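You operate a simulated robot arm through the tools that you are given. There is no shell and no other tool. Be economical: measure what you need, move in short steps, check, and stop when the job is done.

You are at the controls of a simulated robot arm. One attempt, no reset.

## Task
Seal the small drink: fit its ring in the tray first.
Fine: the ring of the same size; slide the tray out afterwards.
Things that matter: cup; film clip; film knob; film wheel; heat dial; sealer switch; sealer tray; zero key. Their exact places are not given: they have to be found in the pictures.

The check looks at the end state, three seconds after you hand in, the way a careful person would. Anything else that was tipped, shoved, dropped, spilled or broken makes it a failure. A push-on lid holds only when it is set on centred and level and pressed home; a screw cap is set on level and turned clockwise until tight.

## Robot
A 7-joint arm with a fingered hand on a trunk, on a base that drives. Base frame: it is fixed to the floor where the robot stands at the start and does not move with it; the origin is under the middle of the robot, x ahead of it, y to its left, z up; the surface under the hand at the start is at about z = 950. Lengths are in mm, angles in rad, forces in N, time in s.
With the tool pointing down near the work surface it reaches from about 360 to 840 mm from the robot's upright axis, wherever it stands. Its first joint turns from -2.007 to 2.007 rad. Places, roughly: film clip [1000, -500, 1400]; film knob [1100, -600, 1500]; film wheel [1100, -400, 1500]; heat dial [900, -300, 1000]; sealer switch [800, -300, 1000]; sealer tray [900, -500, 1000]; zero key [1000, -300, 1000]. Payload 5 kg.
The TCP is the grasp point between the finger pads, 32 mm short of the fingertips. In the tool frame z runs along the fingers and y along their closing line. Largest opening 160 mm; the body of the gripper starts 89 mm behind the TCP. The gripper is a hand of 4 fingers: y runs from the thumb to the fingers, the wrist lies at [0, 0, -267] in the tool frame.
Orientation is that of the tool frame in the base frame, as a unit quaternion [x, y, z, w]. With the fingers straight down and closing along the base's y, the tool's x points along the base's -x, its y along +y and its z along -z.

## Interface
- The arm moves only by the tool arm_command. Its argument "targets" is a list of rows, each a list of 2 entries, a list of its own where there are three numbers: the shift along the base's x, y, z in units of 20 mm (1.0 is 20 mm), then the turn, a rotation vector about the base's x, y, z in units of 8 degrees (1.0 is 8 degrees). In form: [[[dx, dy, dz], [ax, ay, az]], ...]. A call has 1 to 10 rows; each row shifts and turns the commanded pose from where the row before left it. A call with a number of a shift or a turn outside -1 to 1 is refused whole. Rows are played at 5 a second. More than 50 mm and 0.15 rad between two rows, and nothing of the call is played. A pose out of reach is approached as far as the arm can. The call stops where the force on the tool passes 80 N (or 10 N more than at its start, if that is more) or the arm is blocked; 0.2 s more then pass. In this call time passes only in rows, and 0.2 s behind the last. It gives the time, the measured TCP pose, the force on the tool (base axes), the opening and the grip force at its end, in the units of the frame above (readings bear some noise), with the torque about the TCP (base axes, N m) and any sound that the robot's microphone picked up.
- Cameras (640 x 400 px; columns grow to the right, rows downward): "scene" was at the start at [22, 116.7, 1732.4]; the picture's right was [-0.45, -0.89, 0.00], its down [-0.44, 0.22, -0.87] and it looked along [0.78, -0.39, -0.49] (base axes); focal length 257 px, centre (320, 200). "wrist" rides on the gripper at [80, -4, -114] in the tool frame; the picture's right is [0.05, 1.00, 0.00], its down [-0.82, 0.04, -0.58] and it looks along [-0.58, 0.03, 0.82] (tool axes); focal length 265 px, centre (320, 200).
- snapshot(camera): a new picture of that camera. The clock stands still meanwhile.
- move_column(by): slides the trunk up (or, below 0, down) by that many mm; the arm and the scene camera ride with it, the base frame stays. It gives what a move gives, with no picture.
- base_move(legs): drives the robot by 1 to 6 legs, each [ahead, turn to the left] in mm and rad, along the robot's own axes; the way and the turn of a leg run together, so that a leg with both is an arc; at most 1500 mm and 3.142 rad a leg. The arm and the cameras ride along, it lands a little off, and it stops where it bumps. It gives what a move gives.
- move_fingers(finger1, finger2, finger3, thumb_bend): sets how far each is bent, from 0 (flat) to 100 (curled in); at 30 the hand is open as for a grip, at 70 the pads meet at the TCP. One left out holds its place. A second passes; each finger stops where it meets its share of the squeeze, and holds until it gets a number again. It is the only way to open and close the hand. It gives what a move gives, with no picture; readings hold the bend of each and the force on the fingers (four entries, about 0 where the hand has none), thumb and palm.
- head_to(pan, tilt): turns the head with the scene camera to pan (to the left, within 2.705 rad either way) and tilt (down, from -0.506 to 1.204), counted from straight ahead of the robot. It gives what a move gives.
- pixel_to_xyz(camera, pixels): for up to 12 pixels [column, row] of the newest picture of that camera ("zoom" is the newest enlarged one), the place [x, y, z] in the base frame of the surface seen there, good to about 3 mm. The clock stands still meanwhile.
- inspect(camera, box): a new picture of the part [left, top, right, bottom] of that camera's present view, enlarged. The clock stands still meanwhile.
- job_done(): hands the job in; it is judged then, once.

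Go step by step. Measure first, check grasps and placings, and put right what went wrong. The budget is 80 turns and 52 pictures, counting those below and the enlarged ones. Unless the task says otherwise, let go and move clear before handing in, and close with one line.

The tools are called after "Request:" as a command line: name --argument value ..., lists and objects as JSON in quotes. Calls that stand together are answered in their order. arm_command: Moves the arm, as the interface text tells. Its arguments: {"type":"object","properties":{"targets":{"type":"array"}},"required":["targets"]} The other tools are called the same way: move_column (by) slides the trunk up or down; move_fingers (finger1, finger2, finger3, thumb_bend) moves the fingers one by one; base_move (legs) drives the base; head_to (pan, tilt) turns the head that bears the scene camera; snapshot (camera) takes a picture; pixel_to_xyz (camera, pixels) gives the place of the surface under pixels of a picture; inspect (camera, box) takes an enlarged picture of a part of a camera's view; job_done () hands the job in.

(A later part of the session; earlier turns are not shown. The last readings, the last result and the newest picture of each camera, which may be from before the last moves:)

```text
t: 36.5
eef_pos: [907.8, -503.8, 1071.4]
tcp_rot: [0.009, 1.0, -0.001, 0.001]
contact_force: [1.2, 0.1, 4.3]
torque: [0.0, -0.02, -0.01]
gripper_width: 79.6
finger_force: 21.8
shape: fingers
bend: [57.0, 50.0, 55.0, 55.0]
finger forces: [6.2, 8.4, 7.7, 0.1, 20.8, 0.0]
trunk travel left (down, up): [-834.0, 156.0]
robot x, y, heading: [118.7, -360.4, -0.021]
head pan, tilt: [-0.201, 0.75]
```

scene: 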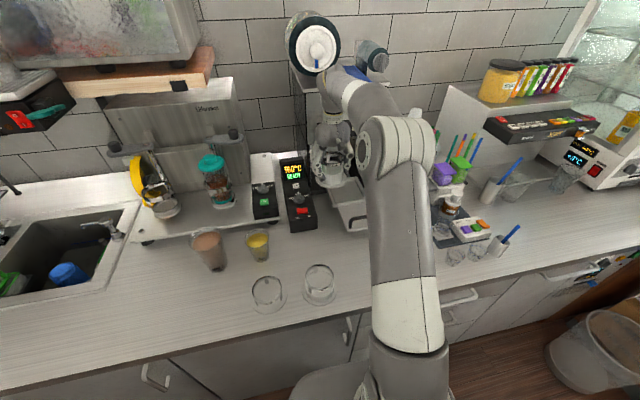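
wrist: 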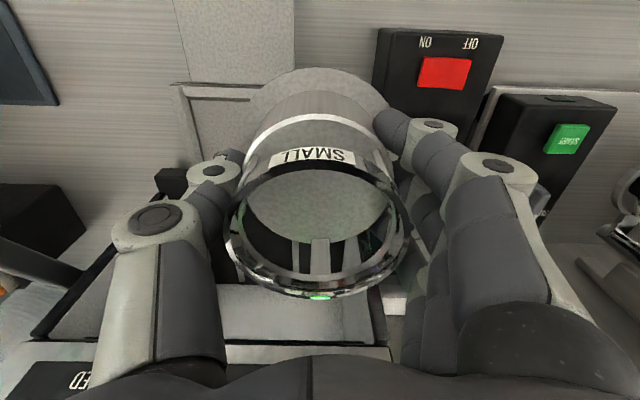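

Contact: the force changed from −3.5 to +4.3 N at z 1071, as predicted. I'll release gently and rise.

Request:
move_fingers --finger1 46 --finger2 46 --finger3 46 --thumb_bend 46

Request:
move_fingers --finger1 40 --finger2 40 --finger3 40 --thumb_bend 40

Request:
arm_command --targets '[[[0, 0, 0.5], [0, 0, 0]], [[0, 0, 1], [0, 0, 0]], [[0, 0, 1], [0, 0, 0]], [[0, 0, 1], [0, 0, 0]], [[0, 0, 1], [0, 0, 0]], [[0, 0, 1], [0, 0, 0]], [[0, 0, 1], [0, 0, 0]]]'

Request:
snapshot --camera "wrist"

```text
t: 37.5
eef_pos: [908.1, -502.6, 1069.8]
tcp_rot: [0.009, 1.0, -0.001, 0.0]
contact_force: [0.0, 0.8, -0.5]
torque: [-0.06, 0.01, 0.0]
gripper_width: 106.4
finger_force: 0.1
shape: fingers
bend: [46.0, 46.0, 46.0, 46.0]
finger forces: [0.0, 0.0, 0.0, 0.0, 0.0, 0.1]
trunk travel left (down, up): [-834.0, 156.0]
robot x, y, heading: [117.1, -363.7, -0.018]
head pan, tilt: [-0.201, 0.75]
```

```text
t: 38.5
eef_pos: [907.4, -504.1, 1069.2]
tcp_rot: [0.01, 1.0, 0.001, 0.0]
contact_force: [-0.5, 0.2, 0.2]
torque: [-0.03, 0.0, 0.02]
gripper_width: 130.4
finger_force: 0.0
shape: fingers
bend: [40.0, 40.0, 40.0, 40.0]
finger forces: [0.0, 0.1, 0.0, 0.0, 0.0, 0.1]
trunk travel left (down, up): [-834.0, 156.0]
robot x, y, heading: [116.6, -363.9, -0.014]
head pan, tilt: [-0.201, 0.75]
```

```text
t: 40.3
eef_pos: [862.5, -485.7, 1135.7]
tcp_rot: [0.006, 0.996, 0.015, -0.082]
contact_force: [-0.3, 0.3, 0.7]
torque: [0.04, 0.02, 0.0]
gripper_width: 130.8
finger_force: 0.1
shape: fingers
bend: [40.0, 40.0, 40.0, 40.0]
finger forces: [0.1, 0.0, 0.1, 0.0, 0.0, 0.1]
trunk travel left (down, up): [-834.0, 156.0]
robot x, y, heading: [113.0, -359.8, -0.014]
head pan, tilt: [-0.201, 0.75]
stopped in row 7: the arm was blocked; the commanded pose is now the measured one
```

```text
22 pictures are left
```

wrist: 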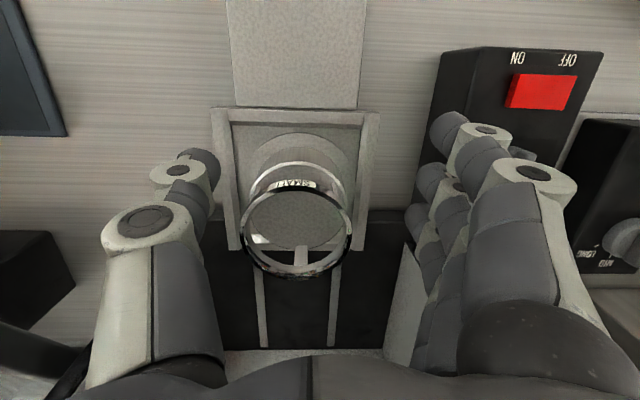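

The tray has the ring seated, but the arm hit its reach limit on the way up and tilted about 9°. I'll pull back toward the robot, rise and straighten, then check the ring.

Request:
arm_command --targets '[[[-0.5, 0, 0.8], [-0.05, -0.2, 0]], [[-0.5, 0, 0.8], [-0.05, -0.2, 0]], [[-0.8, 0.2, 0.6], [-0.05, -0.3, 0]], [[-0.8, 0.2, 0.6], [-0.05, -0.3, 0]], [[-0.8, 0.4, 0.6], [0, -0.2, 0]]]'

Request:
inspect --camera "scene" --box '[270, 100, 400, 230]'

Request:
snapshot --camera "wrist"

```text
t: 41.5
eef_pos: [808.5, -477.7, 1199.5]
tcp_rot: [0.009, 1.0, 0.002, 0.001]
contact_force: [-0.6, -1.0, 0.7]
torque: [-0.01, 0.01, 0.0]
gripper_width: 130.9
finger_force: 0.1
shape: fingers
bend: [40.0, 40.0, 40.0, 40.0]
finger forces: [0.0, 0.0, 0.1, 0.1, 0.1, 0.0]
trunk travel left (down, up): [-834.0, 156.0]
robot x, y, heading: [115.9, -360.8, -0.014]
head pan, tilt: [-0.201, 0.75]
```

```text
3.08 times, centred on (335, 165) of scene
```

zoom: 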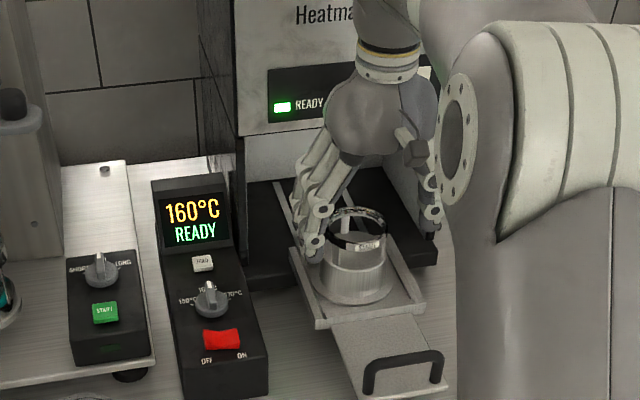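

```text
20 pictures are left
```

wrist: 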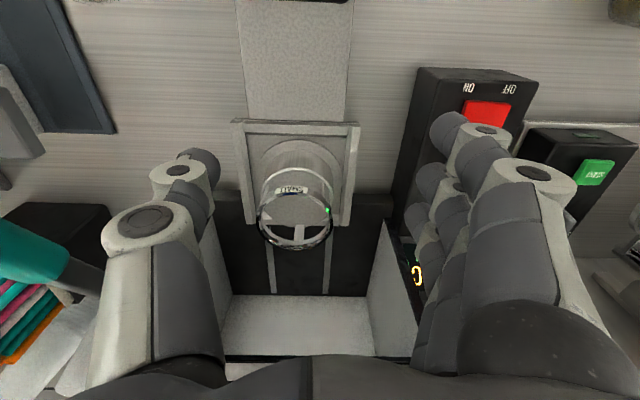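

The ring sits level in the recess. I'll raise the trunk 120 mm for better high reach, then go over the small cup while turning the hand −45° about z so the fingers clear the orange cup.

Request:
move_column --by 120

Request:
arm_command --targets '[[[-0.3, 0.95, -0.39], [0, 0, -0.3125]], [[-0.3, 0.95, -0.39], [0, 0, -0.3125]], [[-0.3, 0.95, -0.39], [0, 0, -0.3125]], [[-0.3, 0.95, -0.39], [0, 0, -0.3125]], [[-0.3, 0.95, -0.39], [0, 0, -0.3125]], [[-0.3, 0.95, -0.39], [0, 0, -0.3125]], [[-0.3, 0.95, -0.39], [0, 0, -0.3125]], [[-0.3, 0.95, -0.39], [0, 0, -0.3125]], [[-0.3, 0.95, -0.39], [0, 0, -0.3125]]]'

Request:
arm_command --targets '[[[-0.3, 0.95, -0.39], [0, 0, -0.3125]], [[-0.3, 0.95, -0.39], [0, 0, -0.3125]], [[-0.3, 0.95, -0.39], [0, 0, -0.3125]], [[-0.3, 0.95, -0.39], [0, 0, -0.3125]], [[-0.3, 0.95, -0.39], [0, 0, -0.3125]], [[-0.3, 0.95, -0.39], [0, 0, -0.3125]], [[-0.3, 0.95, -0.39], [0, 0, -0.3125]], [[-0.3, 0.95, -0.39], [0, 0, -0.3125]]]'

Request:
snapshot --camera "wrist"

```text
t: 43.0
eef_pos: [808.9, -479.7, 1317.9]
tcp_rot: [0.007, 1.0, 0.002, 0.001]
contact_force: [0.3, 0.8, 0.1]
torque: [-0.07, -0.01, 0.0]
gripper_width: 131.0
finger_force: 0.0
shape: fingers
bend: [40.0, 40.0, 40.0, 40.0]
finger forces: [0.1, 0.0, 0.1, 0.0, 0.0, 0.0]
trunk travel left (down, up): [-954.0, 36.0]
robot x, y, heading: [115.9, -361.8, -0.015]
head pan, tilt: [-0.201, 0.75]
```

```text
t: 45.0
eef_pos: [755.7, -307.0, 1247.4]
tcp_rot: [0.203, 0.979, 0.002, 0.003]
contact_force: [-0.3, -0.6, 0.3]
torque: [0.02, 0.0, 0.02]
gripper_width: 130.8
finger_force: 0.0
shape: fingers
bend: [40.0, 40.0, 40.0, 40.0]
finger forces: [0.0, 0.1, 0.0, 0.0, 0.0, 0.1]
trunk travel left (down, up): [-954.0, 36.0]
robot x, y, heading: [116.9, -364.4, -0.015]
head pan, tilt: [-0.201, 0.75]
```

```text
t: 46.8
eef_pos: [705.7, -154.5, 1187.6]
tcp_rot: [0.37, 0.929, 0.002, 0.001]
contact_force: [-0.1, 0.8, -0.6]
torque: [-0.03, -0.03, 0.0]
gripper_width: 130.9
finger_force: 0.0
shape: fingers
bend: [40.0, 40.0, 40.0, 40.0]
finger forces: [0.0, 0.0, 0.1, 0.0, 0.1, 0.0]
trunk travel left (down, up): [-954.0, 36.0]
robot x, y, heading: [113.8, -362.6, -0.015]
head pan, tilt: [-0.201, 0.75]
```

```text
19 pictures are left
```

wrist: 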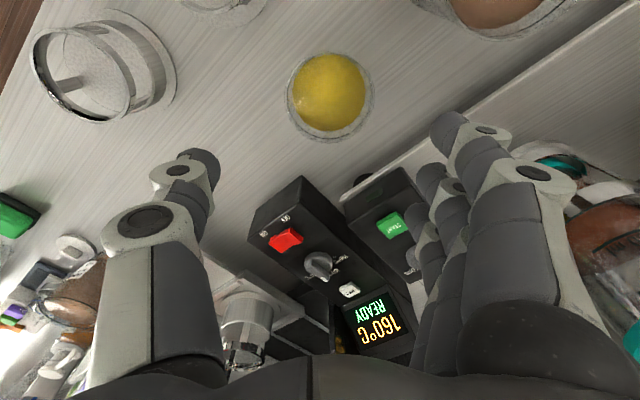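

The cup rim is visible around (328,95). I'll measure its rim points.

Request:
inspect --camera "wrist" --box '[270, 35, 390, 155]'

Request:
pixel_to_xyz --camera "zoom" --pixels '[[95, 200], [97, 230], [545, 200], [540, 240], [310, 90], [300, 560], [310, 300], [200, 120], [440, 120], [170, 350], [480, 360], [310, 380]]'

```text
3.33 times, centred on (330, 95) of wrist
```

zoom: 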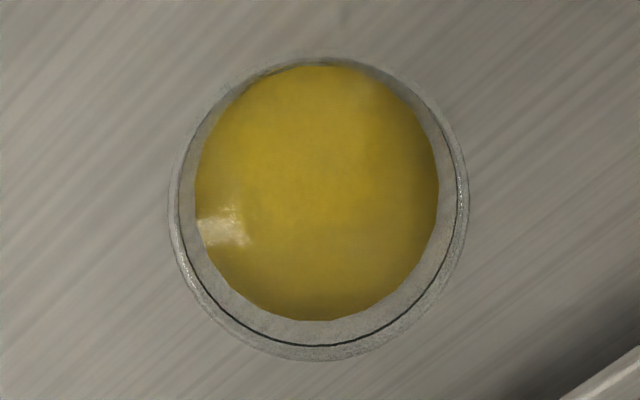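

```text
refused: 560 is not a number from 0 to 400
```

Request:
pixel_to_xyz --camera "zoom" --pixels '[[172, 200], [172, 230], [466, 190], [464, 220], [310, 59], [320, 359], [340, 358], [210, 110], [430, 110], [320, 200], [230, 328], [410, 328]]'

```text
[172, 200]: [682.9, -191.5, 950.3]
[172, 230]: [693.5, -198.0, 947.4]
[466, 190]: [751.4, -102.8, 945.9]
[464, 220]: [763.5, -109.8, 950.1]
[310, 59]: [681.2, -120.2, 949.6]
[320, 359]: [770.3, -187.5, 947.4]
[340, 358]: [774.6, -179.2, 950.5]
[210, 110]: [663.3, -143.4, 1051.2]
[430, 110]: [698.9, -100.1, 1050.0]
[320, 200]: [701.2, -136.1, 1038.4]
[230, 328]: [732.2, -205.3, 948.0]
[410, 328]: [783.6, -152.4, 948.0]
```

The rim is really at z≈1051, radius ≈39, centred at (699.5,−136), with liquid about 13 mm below it. I'll descend around it to TCP z≈1032, which keeps the fingertips above the collar later.

Request:
arm_command --targets '[[[-0.3, 0.92, 0], [0, 0, 0]], [[0, 0, -0.97], [0, 0, 0]], [[0, 0, -0.97], [0, 0, 0]], [[0, 0, -0.97], [0, 0, 0]], [[0, 0, -0.97], [0, 0, 0]]]'

Request:
inspect --camera "wrist" --box '[160, 50, 520, 275]'

```text
t: 48.0
eef_pos: [700.4, -137.5, 1107.8]
tcp_rot: [0.37, 0.929, 0.003, 0.002]
contact_force: [-0.2, 1.7, 0.6]
torque: [0.04, -0.02, -0.01]
gripper_width: 130.5
finger_force: 0.1
shape: fingers
bend: [40.0, 40.0, 40.0, 40.0]
finger forces: [0.0, 0.0, 0.0, 0.1, 0.0, 0.0]
trunk travel left (down, up): [-954.0, 36.0]
robot x, y, heading: [112.2, -360.8, -0.016]
head pan, tilt: [-0.201, 0.75]
```

```text
1.78 times, centred on (340, 162) of wrist
```

zoom: 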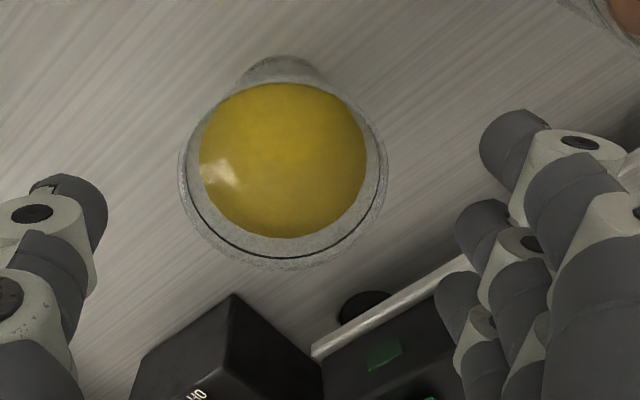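

Cup is about 3 mm off along tool x, so I'll shift (−2.4,+2.3) and descend 76 mm more, then close gently.

Request:
arm_command --targets '[[[-0.12, 0.11, -0.95], [0, 0, 0]], [[0, 0, -0.95], [0, 0, 0]], [[0, 0, -0.95], [0, 0, 0]], [[0, 0, -0.95], [0, 0, 0]]]'

Request:
move_fingers --finger1 51 --finger2 49 --finger3 51 --thumb_bend 50

Request:
inspect --camera "wrist" --box '[160, 80, 520, 305]'

```text
t: 49.0
eef_pos: [701.2, -134.1, 1033.0]
tcp_rot: [0.369, 0.929, 0.002, 0.001]
contact_force: [0.1, -0.6, -0.5]
torque: [0.01, -0.02, 0.01]
gripper_width: 130.8
finger_force: 0.1
shape: fingers
bend: [40.0, 40.0, 40.0, 40.0]
finger forces: [0.0, 0.0, 0.0, 0.1, 0.0, 0.0]
trunk travel left (down, up): [-954.0, 36.0]
robot x, y, heading: [118.2, -361.2, -0.014]
head pan, tilt: [-0.201, 0.75]
```

```text
t: 50.0
eef_pos: [700.1, -133.2, 1033.4]
tcp_rot: [0.37, 0.929, 0.001, 0.002]
contact_force: [-0.1, 0.1, 0.2]
torque: [-0.03, -0.01, 0.01]
gripper_width: 90.4
finger_force: 0.1
shape: fingers
bend: [51.0, 49.0, 51.0, 50.0]
finger forces: [0.0, 0.0, 0.0, 0.1, 0.0, 0.1]
trunk travel left (down, up): [-954.0, 36.0]
robot x, y, heading: [116.8, -363.0, -0.014]
head pan, tilt: [-0.201, 0.75]
```

```text
1.78 times, centred on (340, 192) of wrist
```

zoom: 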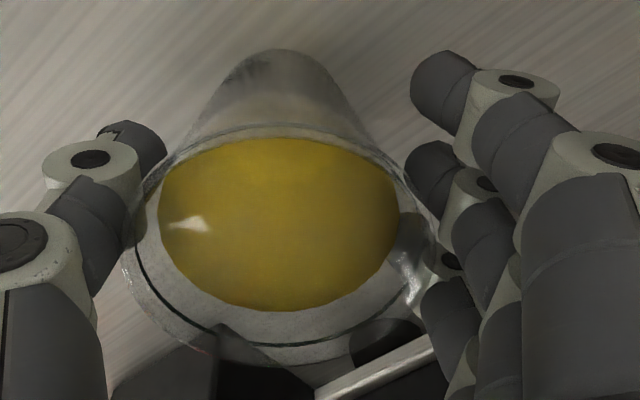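

No contact yet; I'll close a few degrees at a time.

Request:
move_fingers --finger1 54 --finger2 52 --finger3 54 --thumb_bend 53

Request:
move_fingers --finger1 57 --finger2 55 --finger3 57 --thumb_bend 55

```text
t: 51.0
eef_pos: [700.6, -134.4, 1033.2]
tcp_rot: [0.371, 0.929, 0.002, 0.002]
contact_force: [0.1, -1.2, 0.0]
torque: [0.0, 0.02, -0.04]
gripper_width: 79.1
finger_force: 0.3
shape: fingers
bend: [54.0, 52.0, 54.0, 53.0]
finger forces: [0.0, 0.0, 0.1, 0.1, 0.5, 0.0]
trunk travel left (down, up): [-954.0, 36.0]
robot x, y, heading: [119.6, -360.4, -0.026]
head pan, tilt: [-0.201, 0.75]
```

```text
t: 52.0
eef_pos: [700.0, -134.6, 1032.8]
tcp_rot: [0.369, 0.929, 0.002, 0.002]
contact_force: [-0.3, 0.5, -0.4]
torque: [-0.02, -0.02, 0.02]
gripper_width: 72.4
finger_force: 1.3
shape: fingers
bend: [56.0, 54.0, 56.0, 54.0]
finger forces: [0.0, 0.9, 0.1, 0.1, 1.5, 0.0]
trunk travel left (down, up): [-954.0, 36.0]
robot x, y, heading: [115.4, -358.7, -0.017]
head pan, tilt: [-0.201, 0.75]
```

First light contact on thumb and middle finger. I'll firm up a bit more.

Request:
move_fingers --finger1 61 --finger2 57 --finger3 61 --thumb_bend 57

Request:
inspect --camera "wrist" --box '[160, 80, 520, 305]'

```text
t: 53.0
eef_pos: [699.7, -134.3, 1032.9]
tcp_rot: [0.37, 0.929, 0.002, 0.001]
contact_force: [-0.7, 0.1, 0.0]
torque: [-0.02, -0.04, 0.0]
gripper_width: 62.3
finger_force: 2.9
shape: fingers
bend: [61.0, 54.0, 59.0, 55.0]
finger forces: [0.0, 1.4, 1.5, 0.1, 2.9, 0.1]
trunk travel left (down, up): [-954.0, 36.0]
robot x, y, heading: [117.1, -361.6, -0.016]
head pan, tilt: [-0.201, 0.75]
```

```text
1.78 times, centred on (340, 192) of wrist
```

zoom: 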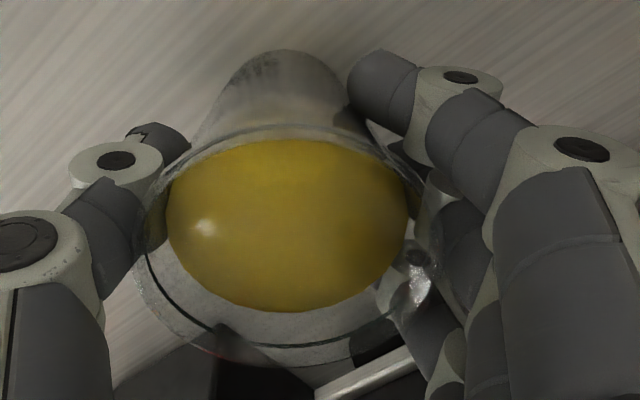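

Finger 1 still lacks contact. I'll bring it in and raise the squeeze slightly.

Request:
move_fingers --finger1 65 --finger2 60 --finger3 65 --thumb_bend 60

```text
t: 54.0
eef_pos: [698.8, -134.2, 1031.7]
tcp_rot: [0.369, 0.929, 0.002, 0.002]
contact_force: [0.2, 0.8, -0.2]
torque: [0.03, 0.0, 0.0]
gripper_width: 57.6
finger_force: 10.1
shape: fingers
bend: [63.0, 55.0, 60.0, 57.0]
finger forces: [1.4, 4.5, 4.9, 0.0, 10.0, 0.1]
trunk travel left (down, up): [-954.0, 36.0]
robot x, y, heading: [114.1, -363.0, -0.018]
head pan, tilt: [-0.201, 0.75]
```

Grip is now 10 N with all fingers in contact. I'll lift slowly.

Request:
arm_command --targets '[[[0, 0, 0.1], [0, 0, 0]], [[0, 0, 0.2], [0, 0, 0]], [[0, 0, 0.35], [0, 0, 0]], [[0, 0, 0.35], [0, 0, 0]], [[0, 0, 0.2], [0, 0, 0]], [[0, 0, 0.1], [0, 0, 0]]]'

Request:
inspect --camera "wrist" --box '[160, 80, 520, 305]'

Request:
inspect --camera "scene" --box '[160, 150, 340, 300]'

```text
t: 55.4
eef_pos: [697.9, -134.0, 1058.2]
tcp_rot: [0.369, 0.929, 0.002, 0.001]
contact_force: [0.3, 1.1, -2.4]
torque: [0.0, 0.01, -0.01]
gripper_width: 57.3
finger_force: 10.2
shape: fingers
bend: [63.0, 55.0, 60.0, 57.0]
finger forces: [1.5, 4.5, 4.9, 0.0, 10.0, 0.0]
trunk travel left (down, up): [-954.0, 36.0]
robot x, y, heading: [115.8, -364.3, -0.015]
head pan, tilt: [-0.201, 0.75]
```

```text
1.78 times, centred on (340, 192) of wrist
```

zoom: 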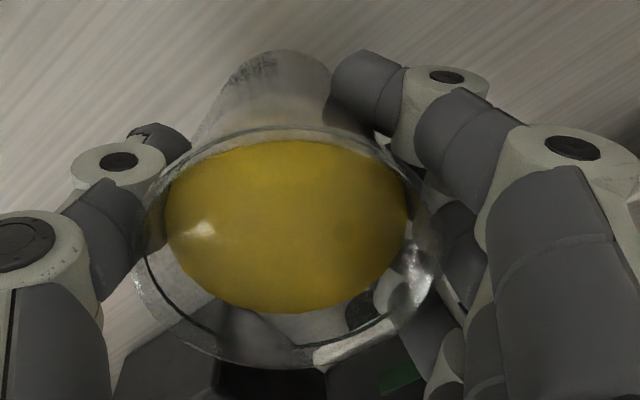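

```text
2.67 times, centred on (250, 225) of scene
```

zoom: 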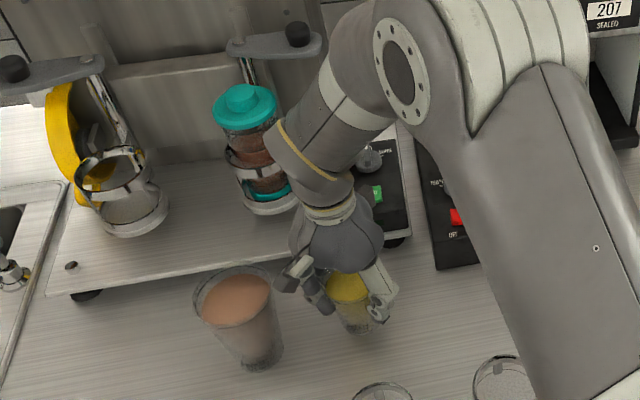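

The cup is held upright with about 2.4 N of weight and the liquid is calm. I'll raise it to z≈1213 and carry it with ramped speed toward the tray.

Request:
arm_command --targets '[[[0, 0, 0.3], [0, 0, 0]], [[0, 0, 0.6], [0, 0, 0]], [[0, 0, 0.9], [0, 0, 0]], [[0, 0, 1], [0, 0, 0]], [[0, 0, 1], [0, 0, 0]], [[0, 0, 1], [0, 0, 0]], [[0, 0, 1], [0, 0, 0]], [[0, 0, 0.9], [0, 0, 0]], [[0, 0, 0.7], [0, 0, 0]], [[0, 0, 0.35], [0, 0, 0]]]'

Request:
arm_command --targets '[[[0.123, -0.2175, 0], [0, 0, 0]], [[0.246, -0.435, 0], [0, 0, 0]], [[0.394, -0.696, 0], [0, 0, 0]], [[0.492, -0.87, 0], [0, 0, 0]], [[0.492, -0.87, 0], [0, 0, 0]], [[0.492, -0.87, 0], [0, 0, 0]], [[0.492, -0.87, 0], [0, 0, 0]], [[0.394, -0.696, 0], [0, 0, 0]], [[0.246, -0.435, 0], [0, 0, 0]], [[0.123, -0.2175, 0], [0, 0, 0]]]'

Request:
arm_command --targets '[[[0.123, -0.2175, 0], [0, 0, 0]], [[0.246, -0.435, 0], [0, 0, 0]], [[0.394, -0.696, 0], [0, 0, 0]], [[0.492, -0.87, 0], [0, 0, 0]], [[0.492, -0.87, 0], [0, 0, 0]], [[0.492, -0.87, 0], [0, 0, 0]], [[0.492, -0.87, 0], [0, 0, 0]], [[0.394, -0.696, 0], [0, 0, 0]], [[0.246, -0.435, 0], [0, 0, 0]], [[0.123, -0.2175, 0], [0, 0, 0]]]'

```text
t: 57.6
eef_pos: [698.6, -134.5, 1214.1]
tcp_rot: [0.37, 0.929, 0.003, 0.001]
contact_force: [0.0, -1.1, -1.9]
torque: [-0.03, -0.01, -0.01]
gripper_width: 57.5
finger_force: 10.7
shape: fingers
bend: [63.0, 55.0, 60.0, 57.0]
finger forces: [1.4, 4.4, 4.9, 0.0, 9.8, 0.0]
trunk travel left (down, up): [-954.0, 36.0]
robot x, y, heading: [116.9, -365.3, -0.017]
head pan, tilt: [-0.201, 0.75]
```

```text
t: 59.8
eef_pos: [768.4, -260.4, 1213.4]
tcp_rot: [0.37, 0.929, 0.002, 0.003]
contact_force: [-0.2, -0.6, -2.9]
torque: [-0.03, 0.04, 0.0]
gripper_width: 57.2
finger_force: 9.7
shape: fingers
bend: [63.0, 55.0, 60.0, 57.0]
finger forces: [1.5, 4.4, 5.1, 0.0, 9.7, 0.0]
trunk travel left (down, up): [-954.0, 36.0]
robot x, y, heading: [116.1, -364.5, -0.019]
head pan, tilt: [-0.201, 0.75]
```

```text
t: 62.0
eef_pos: [838.2, -382.7, 1213.7]
tcp_rot: [0.37, 0.929, 0.002, 0.002]
contact_force: [0.4, -0.7, -2.3]
torque: [-0.01, 0.02, 0.03]
gripper_width: 57.6
finger_force: 10.2
shape: fingers
bend: [63.0, 55.0, 60.0, 57.0]
finger forces: [1.4, 4.5, 5.1, 0.1, 9.7, 0.1]
trunk travel left (down, up): [-954.0, 36.0]
robot x, y, heading: [115.8, -362.5, -0.015]
head pan, tilt: [-0.201, 0.75]
```

Grip is steady. I'll continue toward the tray in a shorter ramped move, watching orientation near the reach limit.

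Request:
arm_command --targets '[[[0.123, -0.2175, 0], [0, 0, 0]], [[0.246, -0.435, 0], [0, 0, 0]], [[0.394, -0.696, 0], [0, 0, 0]], [[0.492, -0.87, 0], [0, 0, 0]], [[0.394, -0.696, 0], [0, 0, 0]], [[0.3, -0.53, 0], [0, 0, 0]], [[0.246, -0.435, 0], [0, 0, 0]], [[0.123, -0.2175, 0], [0, 0, 0]]]'

Request:
snapshot --camera "wrist"

```text
t: 63.8
eef_pos: [884.4, -463.5, 1213.5]
tcp_rot: [0.369, 0.929, 0.002, 0.002]
contact_force: [-0.2, -0.3, -1.9]
torque: [-0.03, 0.02, 0.0]
gripper_width: 57.5
finger_force: 10.5
shape: fingers
bend: [63.0, 55.0, 60.0, 57.0]
finger forces: [1.4, 4.5, 5.1, 0.0, 9.7, 0.0]
trunk travel left (down, up): [-954.0, 36.0]
robot x, y, heading: [117.7, -360.8, -0.016]
head pan, tilt: [-0.201, 0.75]
```

```text
12 pictures are left
```

wrist: 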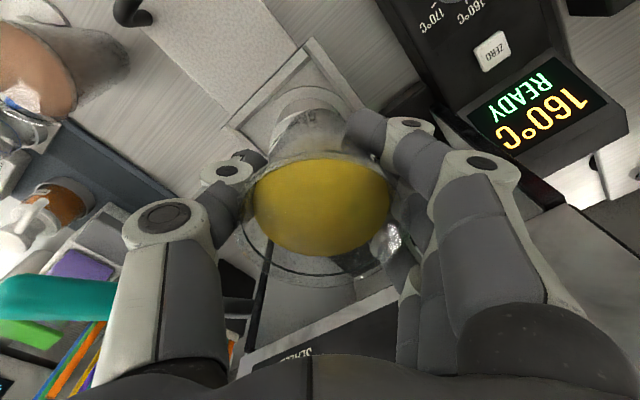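

I'll measure the liquid edge (cup centre) and visible tray and ring points in this picture.

Request:
pixel_to_xyz --camera "wrist" --pixels '[[322, 162], [322, 250], [257, 195], [387, 195], [260, 120], [345, 105], [300, 88], [312, 45], [235, 125], [280, 110], [305, 100], [335, 90]]'

Request:
inspect --camera "wrist" --box '[220, 30, 400, 150]'

```text
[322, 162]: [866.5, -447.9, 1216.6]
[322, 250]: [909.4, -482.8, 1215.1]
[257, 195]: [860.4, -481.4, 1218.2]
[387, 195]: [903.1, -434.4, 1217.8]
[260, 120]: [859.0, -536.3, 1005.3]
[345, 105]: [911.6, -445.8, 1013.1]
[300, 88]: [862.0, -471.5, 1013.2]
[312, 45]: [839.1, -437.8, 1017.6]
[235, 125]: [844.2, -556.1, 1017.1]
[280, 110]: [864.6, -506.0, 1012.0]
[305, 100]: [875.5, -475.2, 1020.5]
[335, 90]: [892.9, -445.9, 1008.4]
```

```text
3.33 times, centred on (310, 90) of wrist
```

zoom: 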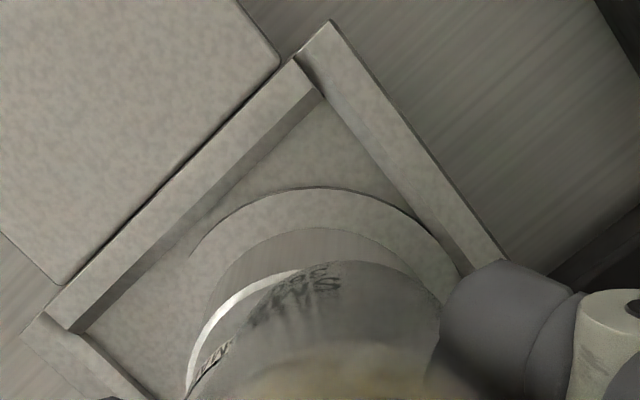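

I'll fit the ring's centre from flange edge points in this enlarged view.

Request:
pixel_to_xyz --camera "zoom" --pixels '[[315, 190], [250, 205], [205, 237], [370, 195], [410, 214], [440, 243], [455, 268], [195, 370], [215, 320], [265, 285], [190, 390], [300, 262]]'

```text
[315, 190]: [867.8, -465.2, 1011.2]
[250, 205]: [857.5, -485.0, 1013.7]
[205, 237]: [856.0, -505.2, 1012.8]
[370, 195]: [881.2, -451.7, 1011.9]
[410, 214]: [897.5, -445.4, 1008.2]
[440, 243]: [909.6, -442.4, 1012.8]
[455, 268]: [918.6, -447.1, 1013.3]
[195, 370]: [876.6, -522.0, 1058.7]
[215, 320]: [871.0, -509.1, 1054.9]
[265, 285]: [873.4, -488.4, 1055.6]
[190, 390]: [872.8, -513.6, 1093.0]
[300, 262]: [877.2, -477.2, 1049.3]
```

The ring centre fits at ≈(909.5,−499.5) and the cup centre is at ≈(888.6,−464.7). I'll move (+20.9,−34.8) and descend 26 mm to just above the collar.

Request:
arm_command --targets '[[[0.1, -0.17, 0], [0, 0, 0]], [[0.2, -0.34, 0], [0, 0, 0]], [[0.3, -0.5, 0], [0, 0, 0]], [[0.25, -0.4, 0], [0, 0, 0]], [[0.15, -0.24, 0], [0, 0, 0]], [[0.05, -0.09, 0], [0, 0, 0]], [[0, 0, -0.3], [0, 0, 0]], [[0, 0, -0.5], [0, 0, 0]], [[0, 0, -0.4], [0, 0, 0]], [[0, 0, -0.1], [0, 0, 0]]]'

Request:
snapshot --camera "wrist"

```text
t: 66.0
eef_pos: [905.4, -495.7, 1190.4]
tcp_rot: [0.37, 0.929, 0.002, 0.004]
contact_force: [0.4, 0.1, -3.1]
torque: [0.0, 0.04, 0.0]
gripper_width: 57.3
finger_force: 10.7
shape: fingers
bend: [63.0, 55.0, 60.0, 57.0]
finger forces: [1.4, 4.5, 5.1, 0.1, 9.6, 0.0]
trunk travel left (down, up): [-954.0, 36.0]
robot x, y, heading: [114.0, -363.2, -0.019]
head pan, tilt: [-0.201, 0.75]
```

```text
10 pictures are left
```

wrist: 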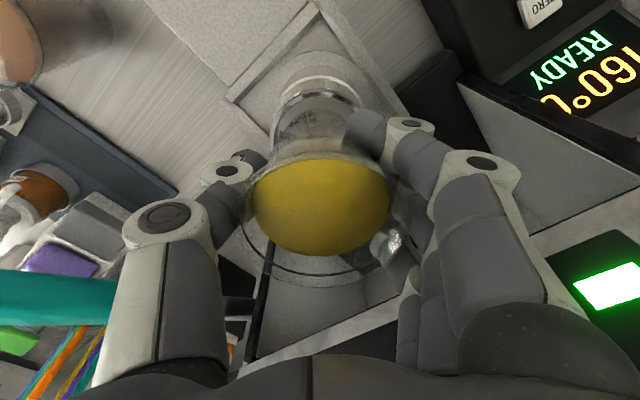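

I'll verify alignment numerically from this picture: the collar arc near row 95, the flange, and the liquid edges.

Request:
pixel_to_xyz --camera "wrist" --pixels '[[318, 94], [290, 105], [350, 104], [276, 125], [362, 105], [315, 53], [285, 65], [345, 62], [322, 162], [322, 250], [257, 195], [387, 195]]'

```text
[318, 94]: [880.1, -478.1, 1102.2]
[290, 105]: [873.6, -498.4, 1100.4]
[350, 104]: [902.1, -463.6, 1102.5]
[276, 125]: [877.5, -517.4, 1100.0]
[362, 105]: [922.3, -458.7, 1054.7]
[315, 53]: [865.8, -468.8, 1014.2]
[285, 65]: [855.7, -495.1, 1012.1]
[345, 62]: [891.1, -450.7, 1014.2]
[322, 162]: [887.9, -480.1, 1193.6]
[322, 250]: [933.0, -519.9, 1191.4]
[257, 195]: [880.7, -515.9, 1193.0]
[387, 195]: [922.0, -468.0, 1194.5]
```

The cup is centred on the collar (910,−500) to within 1 mm. I'll lower it 44 mm into the ring gently.

Request:
arm_command --targets '[[[0, 0, -0.2], [0, 0, 0]], [[0, 0, -0.3], [0, 0, 0]], [[0, 0, -0.3], [0, 0, 0]]]'

Request:
arm_command --targets '[[[0, 0, -0.2], [0, 0, 0]], [[0, 0, -0.4], [0, 0, 0]], [[0, 0, -0.4], [0, 0, 0]], [[0, 0, -0.3], [0, 0, 0]], [[0, 0, -0.1], [0, 0, 0]]]'

```text
t: 66.8
eef_pos: [903.2, -495.3, 1174.3]
tcp_rot: [0.369, 0.93, 0.002, 0.004]
contact_force: [-0.1, 0.0, -2.8]
torque: [0.0, 0.0, -0.03]
gripper_width: 57.1
finger_force: 10.2
shape: fingers
bend: [63.0, 55.0, 60.0, 57.0]
finger forces: [1.5, 4.6, 5.1, 0.0, 9.7, 0.0]
trunk travel left (down, up): [-954.0, 36.0]
robot x, y, heading: [113.6, -360.7, -0.019]
head pan, tilt: [-0.201, 0.75]
```

```text
t: 68.0
eef_pos: [903.2, -499.0, 1144.4]
tcp_rot: [0.37, 0.929, 0.002, 0.002]
contact_force: [0.8, -0.1, -2.4]
torque: [-0.01, -0.04, 0.03]
gripper_width: 57.3
finger_force: 11.2
shape: fingers
bend: [63.0, 55.0, 60.0, 57.0]
finger forces: [1.5, 4.5, 5.4, 0.0, 9.8, 0.0]
trunk travel left (down, up): [-954.0, 36.0]
robot x, y, heading: [117.7, -359.2, -0.019]
head pan, tilt: [-0.201, 0.75]
```

Request:
arm_command --targets '[[[0, 0, -0.1], [0, 0, 0]], [[0, 0, -0.1], [0, 0, 0]]]'

Request:
arm_command --targets '[[[0, 0, -0.1], [0, 0, 0]]]'

```text
t: 68.6
eef_pos: [905.1, -498.6, 1140.8]
tcp_rot: [0.37, 0.929, 0.002, 0.003]
contact_force: [-1.1, 0.1, 1.4]
torque: [-0.01, -0.02, 0.0]
gripper_width: 57.2
finger_force: 10.3
shape: fingers
bend: [64.0, 56.0, 61.0, 57.0]
finger forces: [1.5, 4.4, 4.9, 0.0, 10.2, 0.1]
trunk travel left (down, up): [-954.0, 36.0]
robot x, y, heading: [119.1, -364.4, -0.011]
head pan, tilt: [-0.201, 0.75]
```

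```text
t: 69.0
eef_pos: [906.3, -498.7, 1140.0]
tcp_rot: [0.37, 0.929, 0.002, 0.004]
contact_force: [-1.1, -0.1, 9.3]
torque: [0.05, -0.05, 0.0]
gripper_width: 57.1
finger_force: 11.1
shape: fingers
bend: [64.0, 56.0, 61.0, 57.0]
finger forces: [1.5, 4.4, 4.9, 0.0, 10.8, 0.0]
trunk travel left (down, up): [-954.0, 36.0]
robot x, y, heading: [116.0, -362.5, -0.019]
head pan, tilt: [-0.201, 0.75]
```

The cup has bottomed out (force +9 N) at z≈1140, about as predicted. I'll release stepwise and look.

Request:
arm_command --targets '[[[0, 0, 0.05], [0, 0, 0]]]'

Request:
move_fingers --finger1 58 --finger2 52 --finger3 56 --thumb_bend 53

Request:
move_fingers --finger1 42 --finger2 42 --finger3 42 --thumb_bend 42

Request:
snapshot --camera "wrist"

```text
t: 69.4
eef_pos: [903.8, -498.2, 1139.7]
tcp_rot: [0.37, 0.929, 0.002, 0.003]
contact_force: [1.6, -2.2, 7.4]
torque: [0.07, -0.23, -0.01]
gripper_width: 56.7
finger_force: 10.8
shape: fingers
bend: [64.0, 56.0, 62.0, 57.0]
finger forces: [1.4, 4.4, 5.6, 0.0, 9.9, 0.0]
trunk travel left (down, up): [-954.0, 36.0]
robot x, y, heading: [116.8, -361.1, -0.015]
head pan, tilt: [-0.201, 0.75]
```

```text
t: 70.4
eef_pos: [904.6, -497.6, 1138.8]
tcp_rot: [0.37, 0.929, 0.003, 0.001]
contact_force: [-1.0, -2.1, 5.8]
torque: [-0.03, -0.15, -0.09]
gripper_width: 71.6
finger_force: 2.4
shape: fingers
bend: [57.0, 52.0, 60.0, 53.0]
finger forces: [0.1, 0.0, 5.2, 0.1, 0.0, 0.0]
trunk travel left (down, up): [-954.0, 36.0]
robot x, y, heading: [112.7, -362.2, -0.019]
head pan, tilt: [-0.201, 0.75]
```

```text
t: 71.4
eef_pos: [904.5, -498.0, 1139.6]
tcp_rot: [0.369, 0.929, 0.002, 0.002]
contact_force: [-0.1, 0.7, -0.4]
torque: [0.0, 0.0, 0.02]
gripper_width: 122.6
finger_force: 0.0
shape: fingers
bend: [42.0, 42.0, 42.0, 42.0]
finger forces: [0.0, 0.0, 0.0, 0.0, 0.0, 0.0]
trunk travel left (down, up): [-954.0, 36.0]
robot x, y, heading: [114.0, -363.2, -0.016]
head pan, tilt: [-0.201, 0.75]
```

```text
9 pictures are left
```

wrist: 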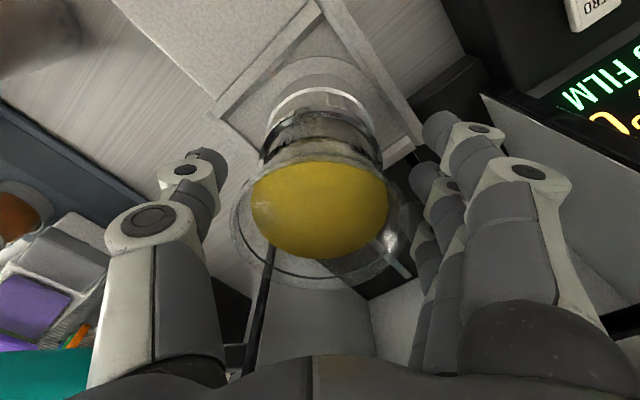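

The cup stands in the ring, but the display now reads "… FILM". I'll rise clear, back off, and read the panel.

Request:
arm_command --targets '[[[0, 0, 0.5], [0, 0, 0]], [[0, 0, 0.8], [0, 0, 0]], [[0, 0, 0.9], [0, 0, 0]], [[0, 0, 0.9], [0, 0, 0]], [[-0.4, 0, 0.7], [0, 0, 0]], [[-1, 0.3, 0.3], [0, 0, 0]], [[-1, 0.3, 0], [0, 0, 0]], [[-1, 0.3, 0], [0, 0, 0]], [[-1, 0.3, 0], [0, 0, 0]]]'

Request:
arm_command --targets '[[[-1, -0.5, 0], [0, 0, 0.5]], [[-1, -0.5, 0], [0, 0, 0.5]], [[-1, -0.5, 0], [0, 0, 0.5]], [[-1, -0.5, 0], [0, 0, 0.5]], [[-1, -0.5, 0], [0, 0, 0.5]], [[-1, -0.5, 0], [0, 0, 0.5]], [[-1, -0.5, 0], [0, 0, 0.5]], [[-1, -0.5, 0], [0, 0, 0.5]], [[-1, -0.5, 0], [0, 0, 0.5]], [[-1, -0.5, 0], [0, 0, 0.5]]]'

Request:
head_to --pan -0.1 --tilt 0.6

Request:
snapshot --camera "scene"

```text
t: 73.4
eef_pos: [816.2, -473.6, 1221.2]
tcp_rot: [0.37, 0.929, 0.002, 0.001]
contact_force: [-0.2, 0.1, -0.9]
torque: [-0.03, 0.0, 0.0]
gripper_width: 122.6
finger_force: 0.1
shape: fingers
bend: [42.0, 42.0, 42.0, 42.0]
finger forces: [0.1, 0.0, 0.0, 0.0, 0.0, 0.0]
trunk travel left (down, up): [-954.0, 36.0]
robot x, y, heading: [113.0, -358.3, -0.013]
head pan, tilt: [-0.201, 0.75]
```

```text
t: 75.6
eef_pos: [616.4, -573.9, 1221.8]
tcp_rot: [0.028, 1.0, 0.002, 0.002]
contact_force: [0.3, -0.4, -0.4]
torque: [0.0, -0.02, 0.02]
gripper_width: 122.8
finger_force: 0.0
shape: fingers
bend: [42.0, 42.0, 42.0, 42.0]
finger forces: [0.0, 0.1, 0.0, 0.1, 0.0, 0.0]
trunk travel left (down, up): [-954.0, 36.0]
robot x, y, heading: [115.6, -360.7, -0.014]
head pan, tilt: [-0.201, 0.75]
```

```text
t: 76.3
eef_pos: [618.2, -573.7, 1221.4]
tcp_rot: [0.029, 1.0, 0.002, 0.001]
contact_force: [0.1, -0.2, -0.2]
torque: [0.01, -0.01, 0.0]
gripper_width: 122.9
finger_force: 0.1
shape: fingers
bend: [42.0, 42.0, 42.0, 42.0]
finger forces: [0.0, 0.1, 0.0, 0.0, 0.0, 0.0]
trunk travel left (down, up): [-954.0, 36.0]
robot x, y, heading: [118.7, -361.0, -0.018]
head pan, tilt: [-0.099, 0.6]
```

```text
8 pictures are left
```

scene: 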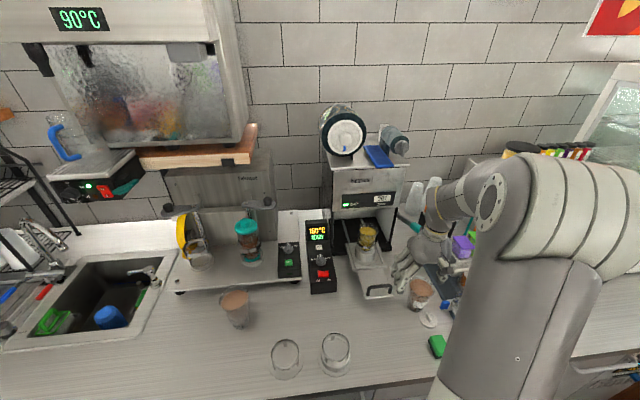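

I'll enlarge the sealer to read the display and see the cup.

Request:
inspect --camera "scene" --box '[295, 95, 435, 305]'

```text
1.90 times, centred on (365, 200) of scene
```

zoom: 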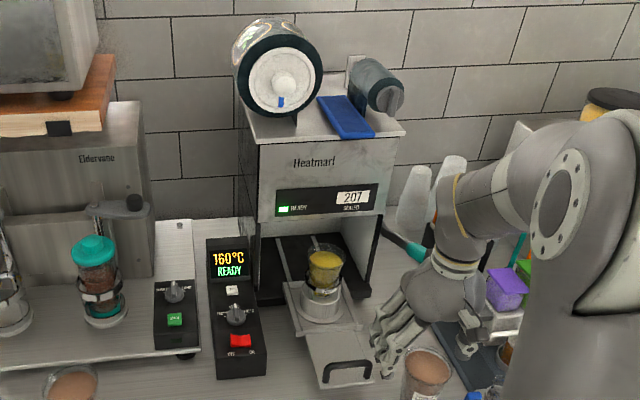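

The display says READY again, but I saw "FILM" a moment ago. I'll take a tight look at the film roll and take-up knob on top.

Request:
inspect --camera "scene" --box '[300, 95, 430, 225]'

Request:
pixel_to_xyz --camera "zoom" --pixels '[[315, 350], [320, 395]]'

```text
3.08 times, centred on (365, 160) of scene
```

zoom: 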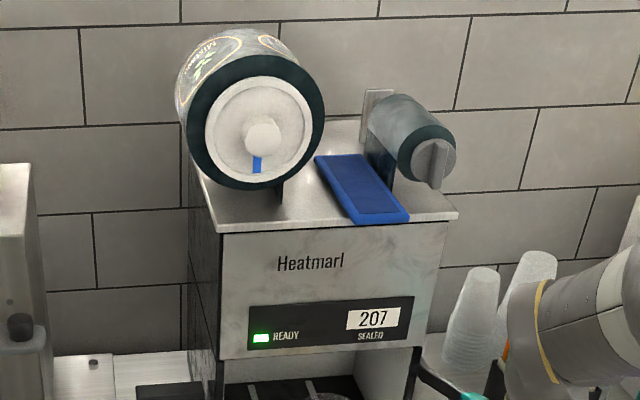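

```text
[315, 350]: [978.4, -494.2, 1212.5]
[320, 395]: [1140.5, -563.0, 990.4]
```

Film roll, clip and READY lamp look in order. I'll now grip the tray handle bar (714,−501,1050): turn the hand −87° so it closes along x, and lean it back 15° for hood clearance.

Request:
arm_command --targets '[[[0.43, 0.33, 0], [0, 0, -0.99]], [[0.43, 0.33, 0], [0, 0, -0.99]], [[0.43, 0.33, 0], [0, 0, -0.99]], [[0.43, 0.33, 0], [0, 0, -0.99]], [[0.43, 0.33, 0], [0, 0, -0.99]], [[0.43, 0.33, 0], [0, 0, -0.99]], [[0.43, 0.33, 0], [0, 0, -0.99]], [[0.43, 0.33, 0], [0, 0, -0.99]], [[0.43, 0.33, 0], [0, 0, -0.99]], [[0.43, 0.33, 0], [0, 0, -0.99]]]'

Request:
arm_command --targets '[[[0.43, 0.33, 0], [0, 0, -0.99]], [[0, 0, -0.7], [0, -0.63, 0]], [[0, 0, -0.7], [0, -0.63, 0]], [[0, 0, -0.7], [0, -0.62, 0]]]'

Request:
snapshot --camera "wrist"

```text
t: 78.5
eef_pos: [703.9, -506.6, 1220.7]
tcp_rot: [0.661, 0.75, 0.001, 0.003]
contact_force: [0.6, 0.4, 0.2]
torque: [-0.01, 0.05, -0.02]
gripper_width: 122.6
finger_force: 0.0
shape: fingers
bend: [42.0, 42.0, 42.0, 42.0]
finger forces: [0.0, 0.1, 0.0, 0.0, 0.0, 0.1]
trunk travel left (down, up): [-954.0, 36.0]
robot x, y, heading: [115.1, -361.8, -0.017]
head pan, tilt: [-0.099, 0.6]
```

```text
t: 79.5
eef_pos: [712.4, -501.8, 1179.4]
tcp_rot: [0.704, 0.697, 0.095, 0.096]
contact_force: [0.4, 0.0, -0.3]
torque: [0.02, -0.03, -0.01]
gripper_width: 123.1
finger_force: 0.1
shape: fingers
bend: [42.0, 42.0, 42.0, 42.0]
finger forces: [0.0, 0.1, 0.0, 0.0, 0.0, 0.0]
trunk travel left (down, up): [-954.0, 36.0]
robot x, y, heading: [112.8, -357.9, -0.016]
head pan, tilt: [-0.099, 0.6]
```

```text
5 pictures are left
```

wrist: 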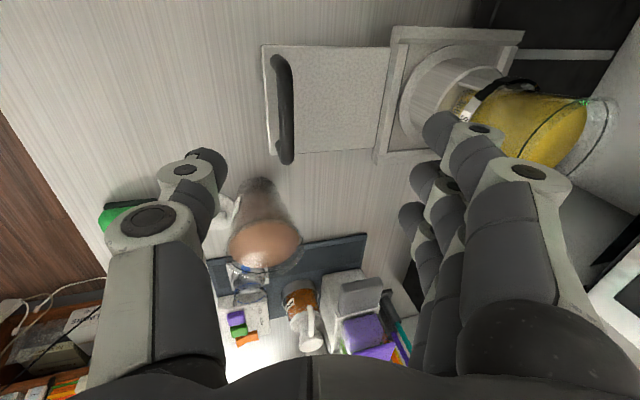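

Before lowering I'll measure the handle bar and the brown drink near it (260,235).

Request:
pixel_to_xyz --camera "wrist" --pixels '[[284, 70], [285, 105], [288, 150], [275, 100], [294, 100], [260, 235], [295, 240], [262, 182], [240, 200], [230, 245]]'

```text
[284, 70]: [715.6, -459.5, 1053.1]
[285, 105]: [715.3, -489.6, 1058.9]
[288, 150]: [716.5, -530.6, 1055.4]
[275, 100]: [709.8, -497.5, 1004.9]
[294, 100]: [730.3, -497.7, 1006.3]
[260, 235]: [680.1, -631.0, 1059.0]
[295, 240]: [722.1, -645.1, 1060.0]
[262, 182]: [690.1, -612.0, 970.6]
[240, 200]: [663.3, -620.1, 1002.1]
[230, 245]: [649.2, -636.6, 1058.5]
```

Bar is at x≈715.5, z top≈1058; the brown drink's edge is 45 mm from my fingers. I'll lower to z≈1052, close on the bar.

Request:
arm_command --targets '[[[0.15, 0.4, -0.9], [0, 0, 0]], [[0, 0, -0.95], [0, 0, 0]], [[0, 0, -0.95], [0, 0, 0]], [[0, 0, -0.95], [0, 0, 0]], [[0, 0, -0.95], [0, 0, 0]], [[0, 0, -0.95], [0, 0, 0]], [[0, 0, -0.7], [0, 0, 0]]]'

Request:
move_fingers --finger1 60 --finger2 60 --finger3 60 --thumb_bend 60

Request:
move_fingers --finger1 69 --finger2 69 --finger3 69 --thumb_bend 69

```text
t: 81.1
eef_pos: [714.7, -493.3, 1050.9]
tcp_rot: [0.704, 0.697, 0.093, 0.094]
contact_force: [-0.2, -0.7, -0.1]
torque: [0.01, 0.03, 0.01]
gripper_width: 122.8
finger_force: 0.0
shape: fingers
bend: [42.0, 42.0, 42.0, 42.0]
finger forces: [0.0, 0.1, 0.1, 0.0, 0.0, 0.0]
trunk travel left (down, up): [-954.0, 36.0]
robot x, y, heading: [114.7, -361.2, -0.015]
head pan, tilt: [-0.099, 0.6]
```

```text
t: 82.1
eef_pos: [715.4, -493.0, 1052.8]
tcp_rot: [0.704, 0.697, 0.094, 0.095]
contact_force: [0.3, 0.3, 0.5]
torque: [0.01, -0.01, -0.02]
gripper_width: 54.1
finger_force: 0.0
shape: fingers
bend: [60.0, 60.0, 60.0, 60.0]
finger forces: [0.1, 0.0, 0.0, 0.0, 0.1, 0.1]
trunk travel left (down, up): [-954.0, 36.0]
robot x, y, heading: [116.4, -358.1, -0.016]
head pan, tilt: [-0.099, 0.6]
```

```text
t: 83.1
eef_pos: [714.9, -492.9, 1051.3]
tcp_rot: [0.705, 0.697, 0.092, 0.094]
contact_force: [-0.4, -0.2, 0.2]
torque: [0.0, 0.01, -0.02]
gripper_width: 26.2
finger_force: 0.1
shape: fingers
bend: [69.0, 69.0, 69.0, 69.0]
finger forces: [0.0, 0.0, 0.0, 0.1, 0.0, 0.1]
trunk travel left (down, up): [-954.0, 36.0]
robot x, y, heading: [113.7, -363.3, -0.013]
head pan, tilt: [-0.099, 0.6]
```

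Opening is 26 mm with no contact yet; close further onto the bar.

Request:
move_fingers --finger1 78 --finger2 78 --finger3 78 --thumb_bend 78

```text
t: 84.1
eef_pos: [715.2, -493.5, 1049.8]
tcp_rot: [0.705, 0.697, 0.093, 0.094]
contact_force: [6.2, -0.3, -17.6]
torque: [0.14, -0.08, -0.02]
gripper_width: 20.8
finger_force: 9.2
shape: fingers
bend: [72.0, 74.0, 75.0, 73.0]
finger forces: [7.1, 0.1, 10.5, 0.0, 0.1, 0.0]
trunk travel left (down, up): [-954.0, 36.0]
robot x, y, heading: [114.1, -360.1, -0.018]
head pan, tilt: [-0.099, 0.6]
```

The fingers hook the bar but pull vertically by 17 N. I'll relax to a loose cage so the tray isn't lifted.

Request:
move_fingers --finger1 70 --finger2 70 --finger3 70 --thumb_bend 72

Request:
arm_command --targets '[[[0.1, 0, 0], [0, 0, 0]], [[0.2, 0, 0], [0, 0, 0]], [[0.3, 0, 0], [0, 0, 0]], [[0.3, 0, 0], [0, 0, 0]], [[0.3, 0, 0], [0, 0, 0]], [[0.3, 0, 0], [0, 0, 0]], [[0.3, 0, 0], [0, 0, 0]], [[0.2, 0, 0], [0, 0, 0]], [[0.1, 0, 0], [0, 0, 0]]]'

Request:
inspect --camera "scene" --box '[295, 150, 435, 310]'

```text
t: 85.1
eef_pos: [714.4, -494.6, 1052.3]
tcp_rot: [0.704, 0.697, 0.094, 0.094]
contact_force: [-1.0, 0.8, 0.3]
torque: [-0.01, 0.0, -0.02]
gripper_width: 22.8
finger_force: 1.3
shape: fingers
bend: [69.0, 70.0, 70.0, 71.0]
finger forces: [0.8, 0.0, 0.0, 0.0, 1.8, 0.0]
trunk travel left (down, up): [-954.0, 36.0]
robot x, y, heading: [120.8, -361.9, -0.015]
head pan, tilt: [-0.099, 0.6]
```

```text
t: 87.1
eef_pos: [757.6, -492.7, 1053.3]
tcp_rot: [0.704, 0.697, 0.094, 0.095]
contact_force: [-1.2, 0.6, -2.4]
torque: [0.04, -0.02, -0.02]
gripper_width: 23.0
finger_force: 1.9
shape: fingers
bend: [70.0, 70.0, 70.0, 71.0]
finger forces: [0.4, 0.0, 0.1, 0.0, 3.3, 0.1]
trunk travel left (down, up): [-954.0, 36.0]
robot x, y, heading: [116.1, -362.2, -0.014]
head pan, tilt: [-0.099, 0.6]
```

```text
2.50 times, centred on (365, 230) of scene
```

zoom: 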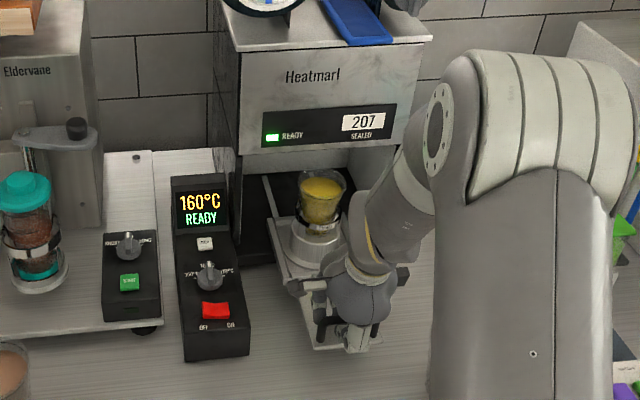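

The tray slides with the hand (3 N on the thumb) and the cup is steady. I'll continue pushing smoothly.

Request:
arm_command --targets '[[[0.1, 0, 0], [0, 0, 0]], [[0.2, 0, 0], [0, 0, 0]], [[0.35, 0, 0], [0, 0, 0]], [[0.45, 0, 0], [0, 0, 0]], [[0.45, 0, 0], [0, 0, 0]], [[0.45, 0, 0], [0, 0, 0]], [[0.35, 0, 0], [0, 0, 0]], [[0.2, 0, 0], [0, 0, 0]], [[0.1, 0, 0], [0, 0, 0]]]'

Request:
arm_command --targets '[[[0.1, 0, 0], [0, 0, 0]], [[0.2, 0, 0], [0, 0, 0]], [[0.3, 0, 0], [0, 0, 0]], [[0.3, 0, 0], [0, 0, 0]], [[0.2, 0, 0], [0, 0, 0]], [[0.1, 0, 0], [0, 0, 0]]]'

```text
t: 89.1
eef_pos: [811.6, -493.9, 1051.1]
tcp_rot: [0.705, 0.697, 0.093, 0.093]
contact_force: [-1.9, -0.1, -0.5]
torque: [0.01, 0.02, 0.02]
gripper_width: 23.0
finger_force: 1.5
shape: fingers
bend: [70.0, 70.0, 70.0, 71.0]
finger forces: [0.4, 0.0, 0.1, 0.1, 2.2, 0.0]
trunk travel left (down, up): [-954.0, 36.0]
robot x, y, heading: [115.7, -364.3, -0.017]
head pan, tilt: [-0.099, 0.6]
```

```text
t: 90.5
eef_pos: [833.3, -493.0, 1052.5]
tcp_rot: [0.704, 0.697, 0.094, 0.095]
contact_force: [-1.9, 0.8, -3.7]
torque: [0.01, 0.03, -0.02]
gripper_width: 22.8
finger_force: 1.8
shape: fingers
bend: [70.0, 70.0, 70.0, 71.0]
finger forces: [0.3, 0.0, 0.0, 0.0, 3.6, 0.0]
trunk travel left (down, up): [-954.0, 36.0]
robot x, y, heading: [115.7, -363.7, -0.018]
head pan, tilt: [-0.099, 0.6]
```

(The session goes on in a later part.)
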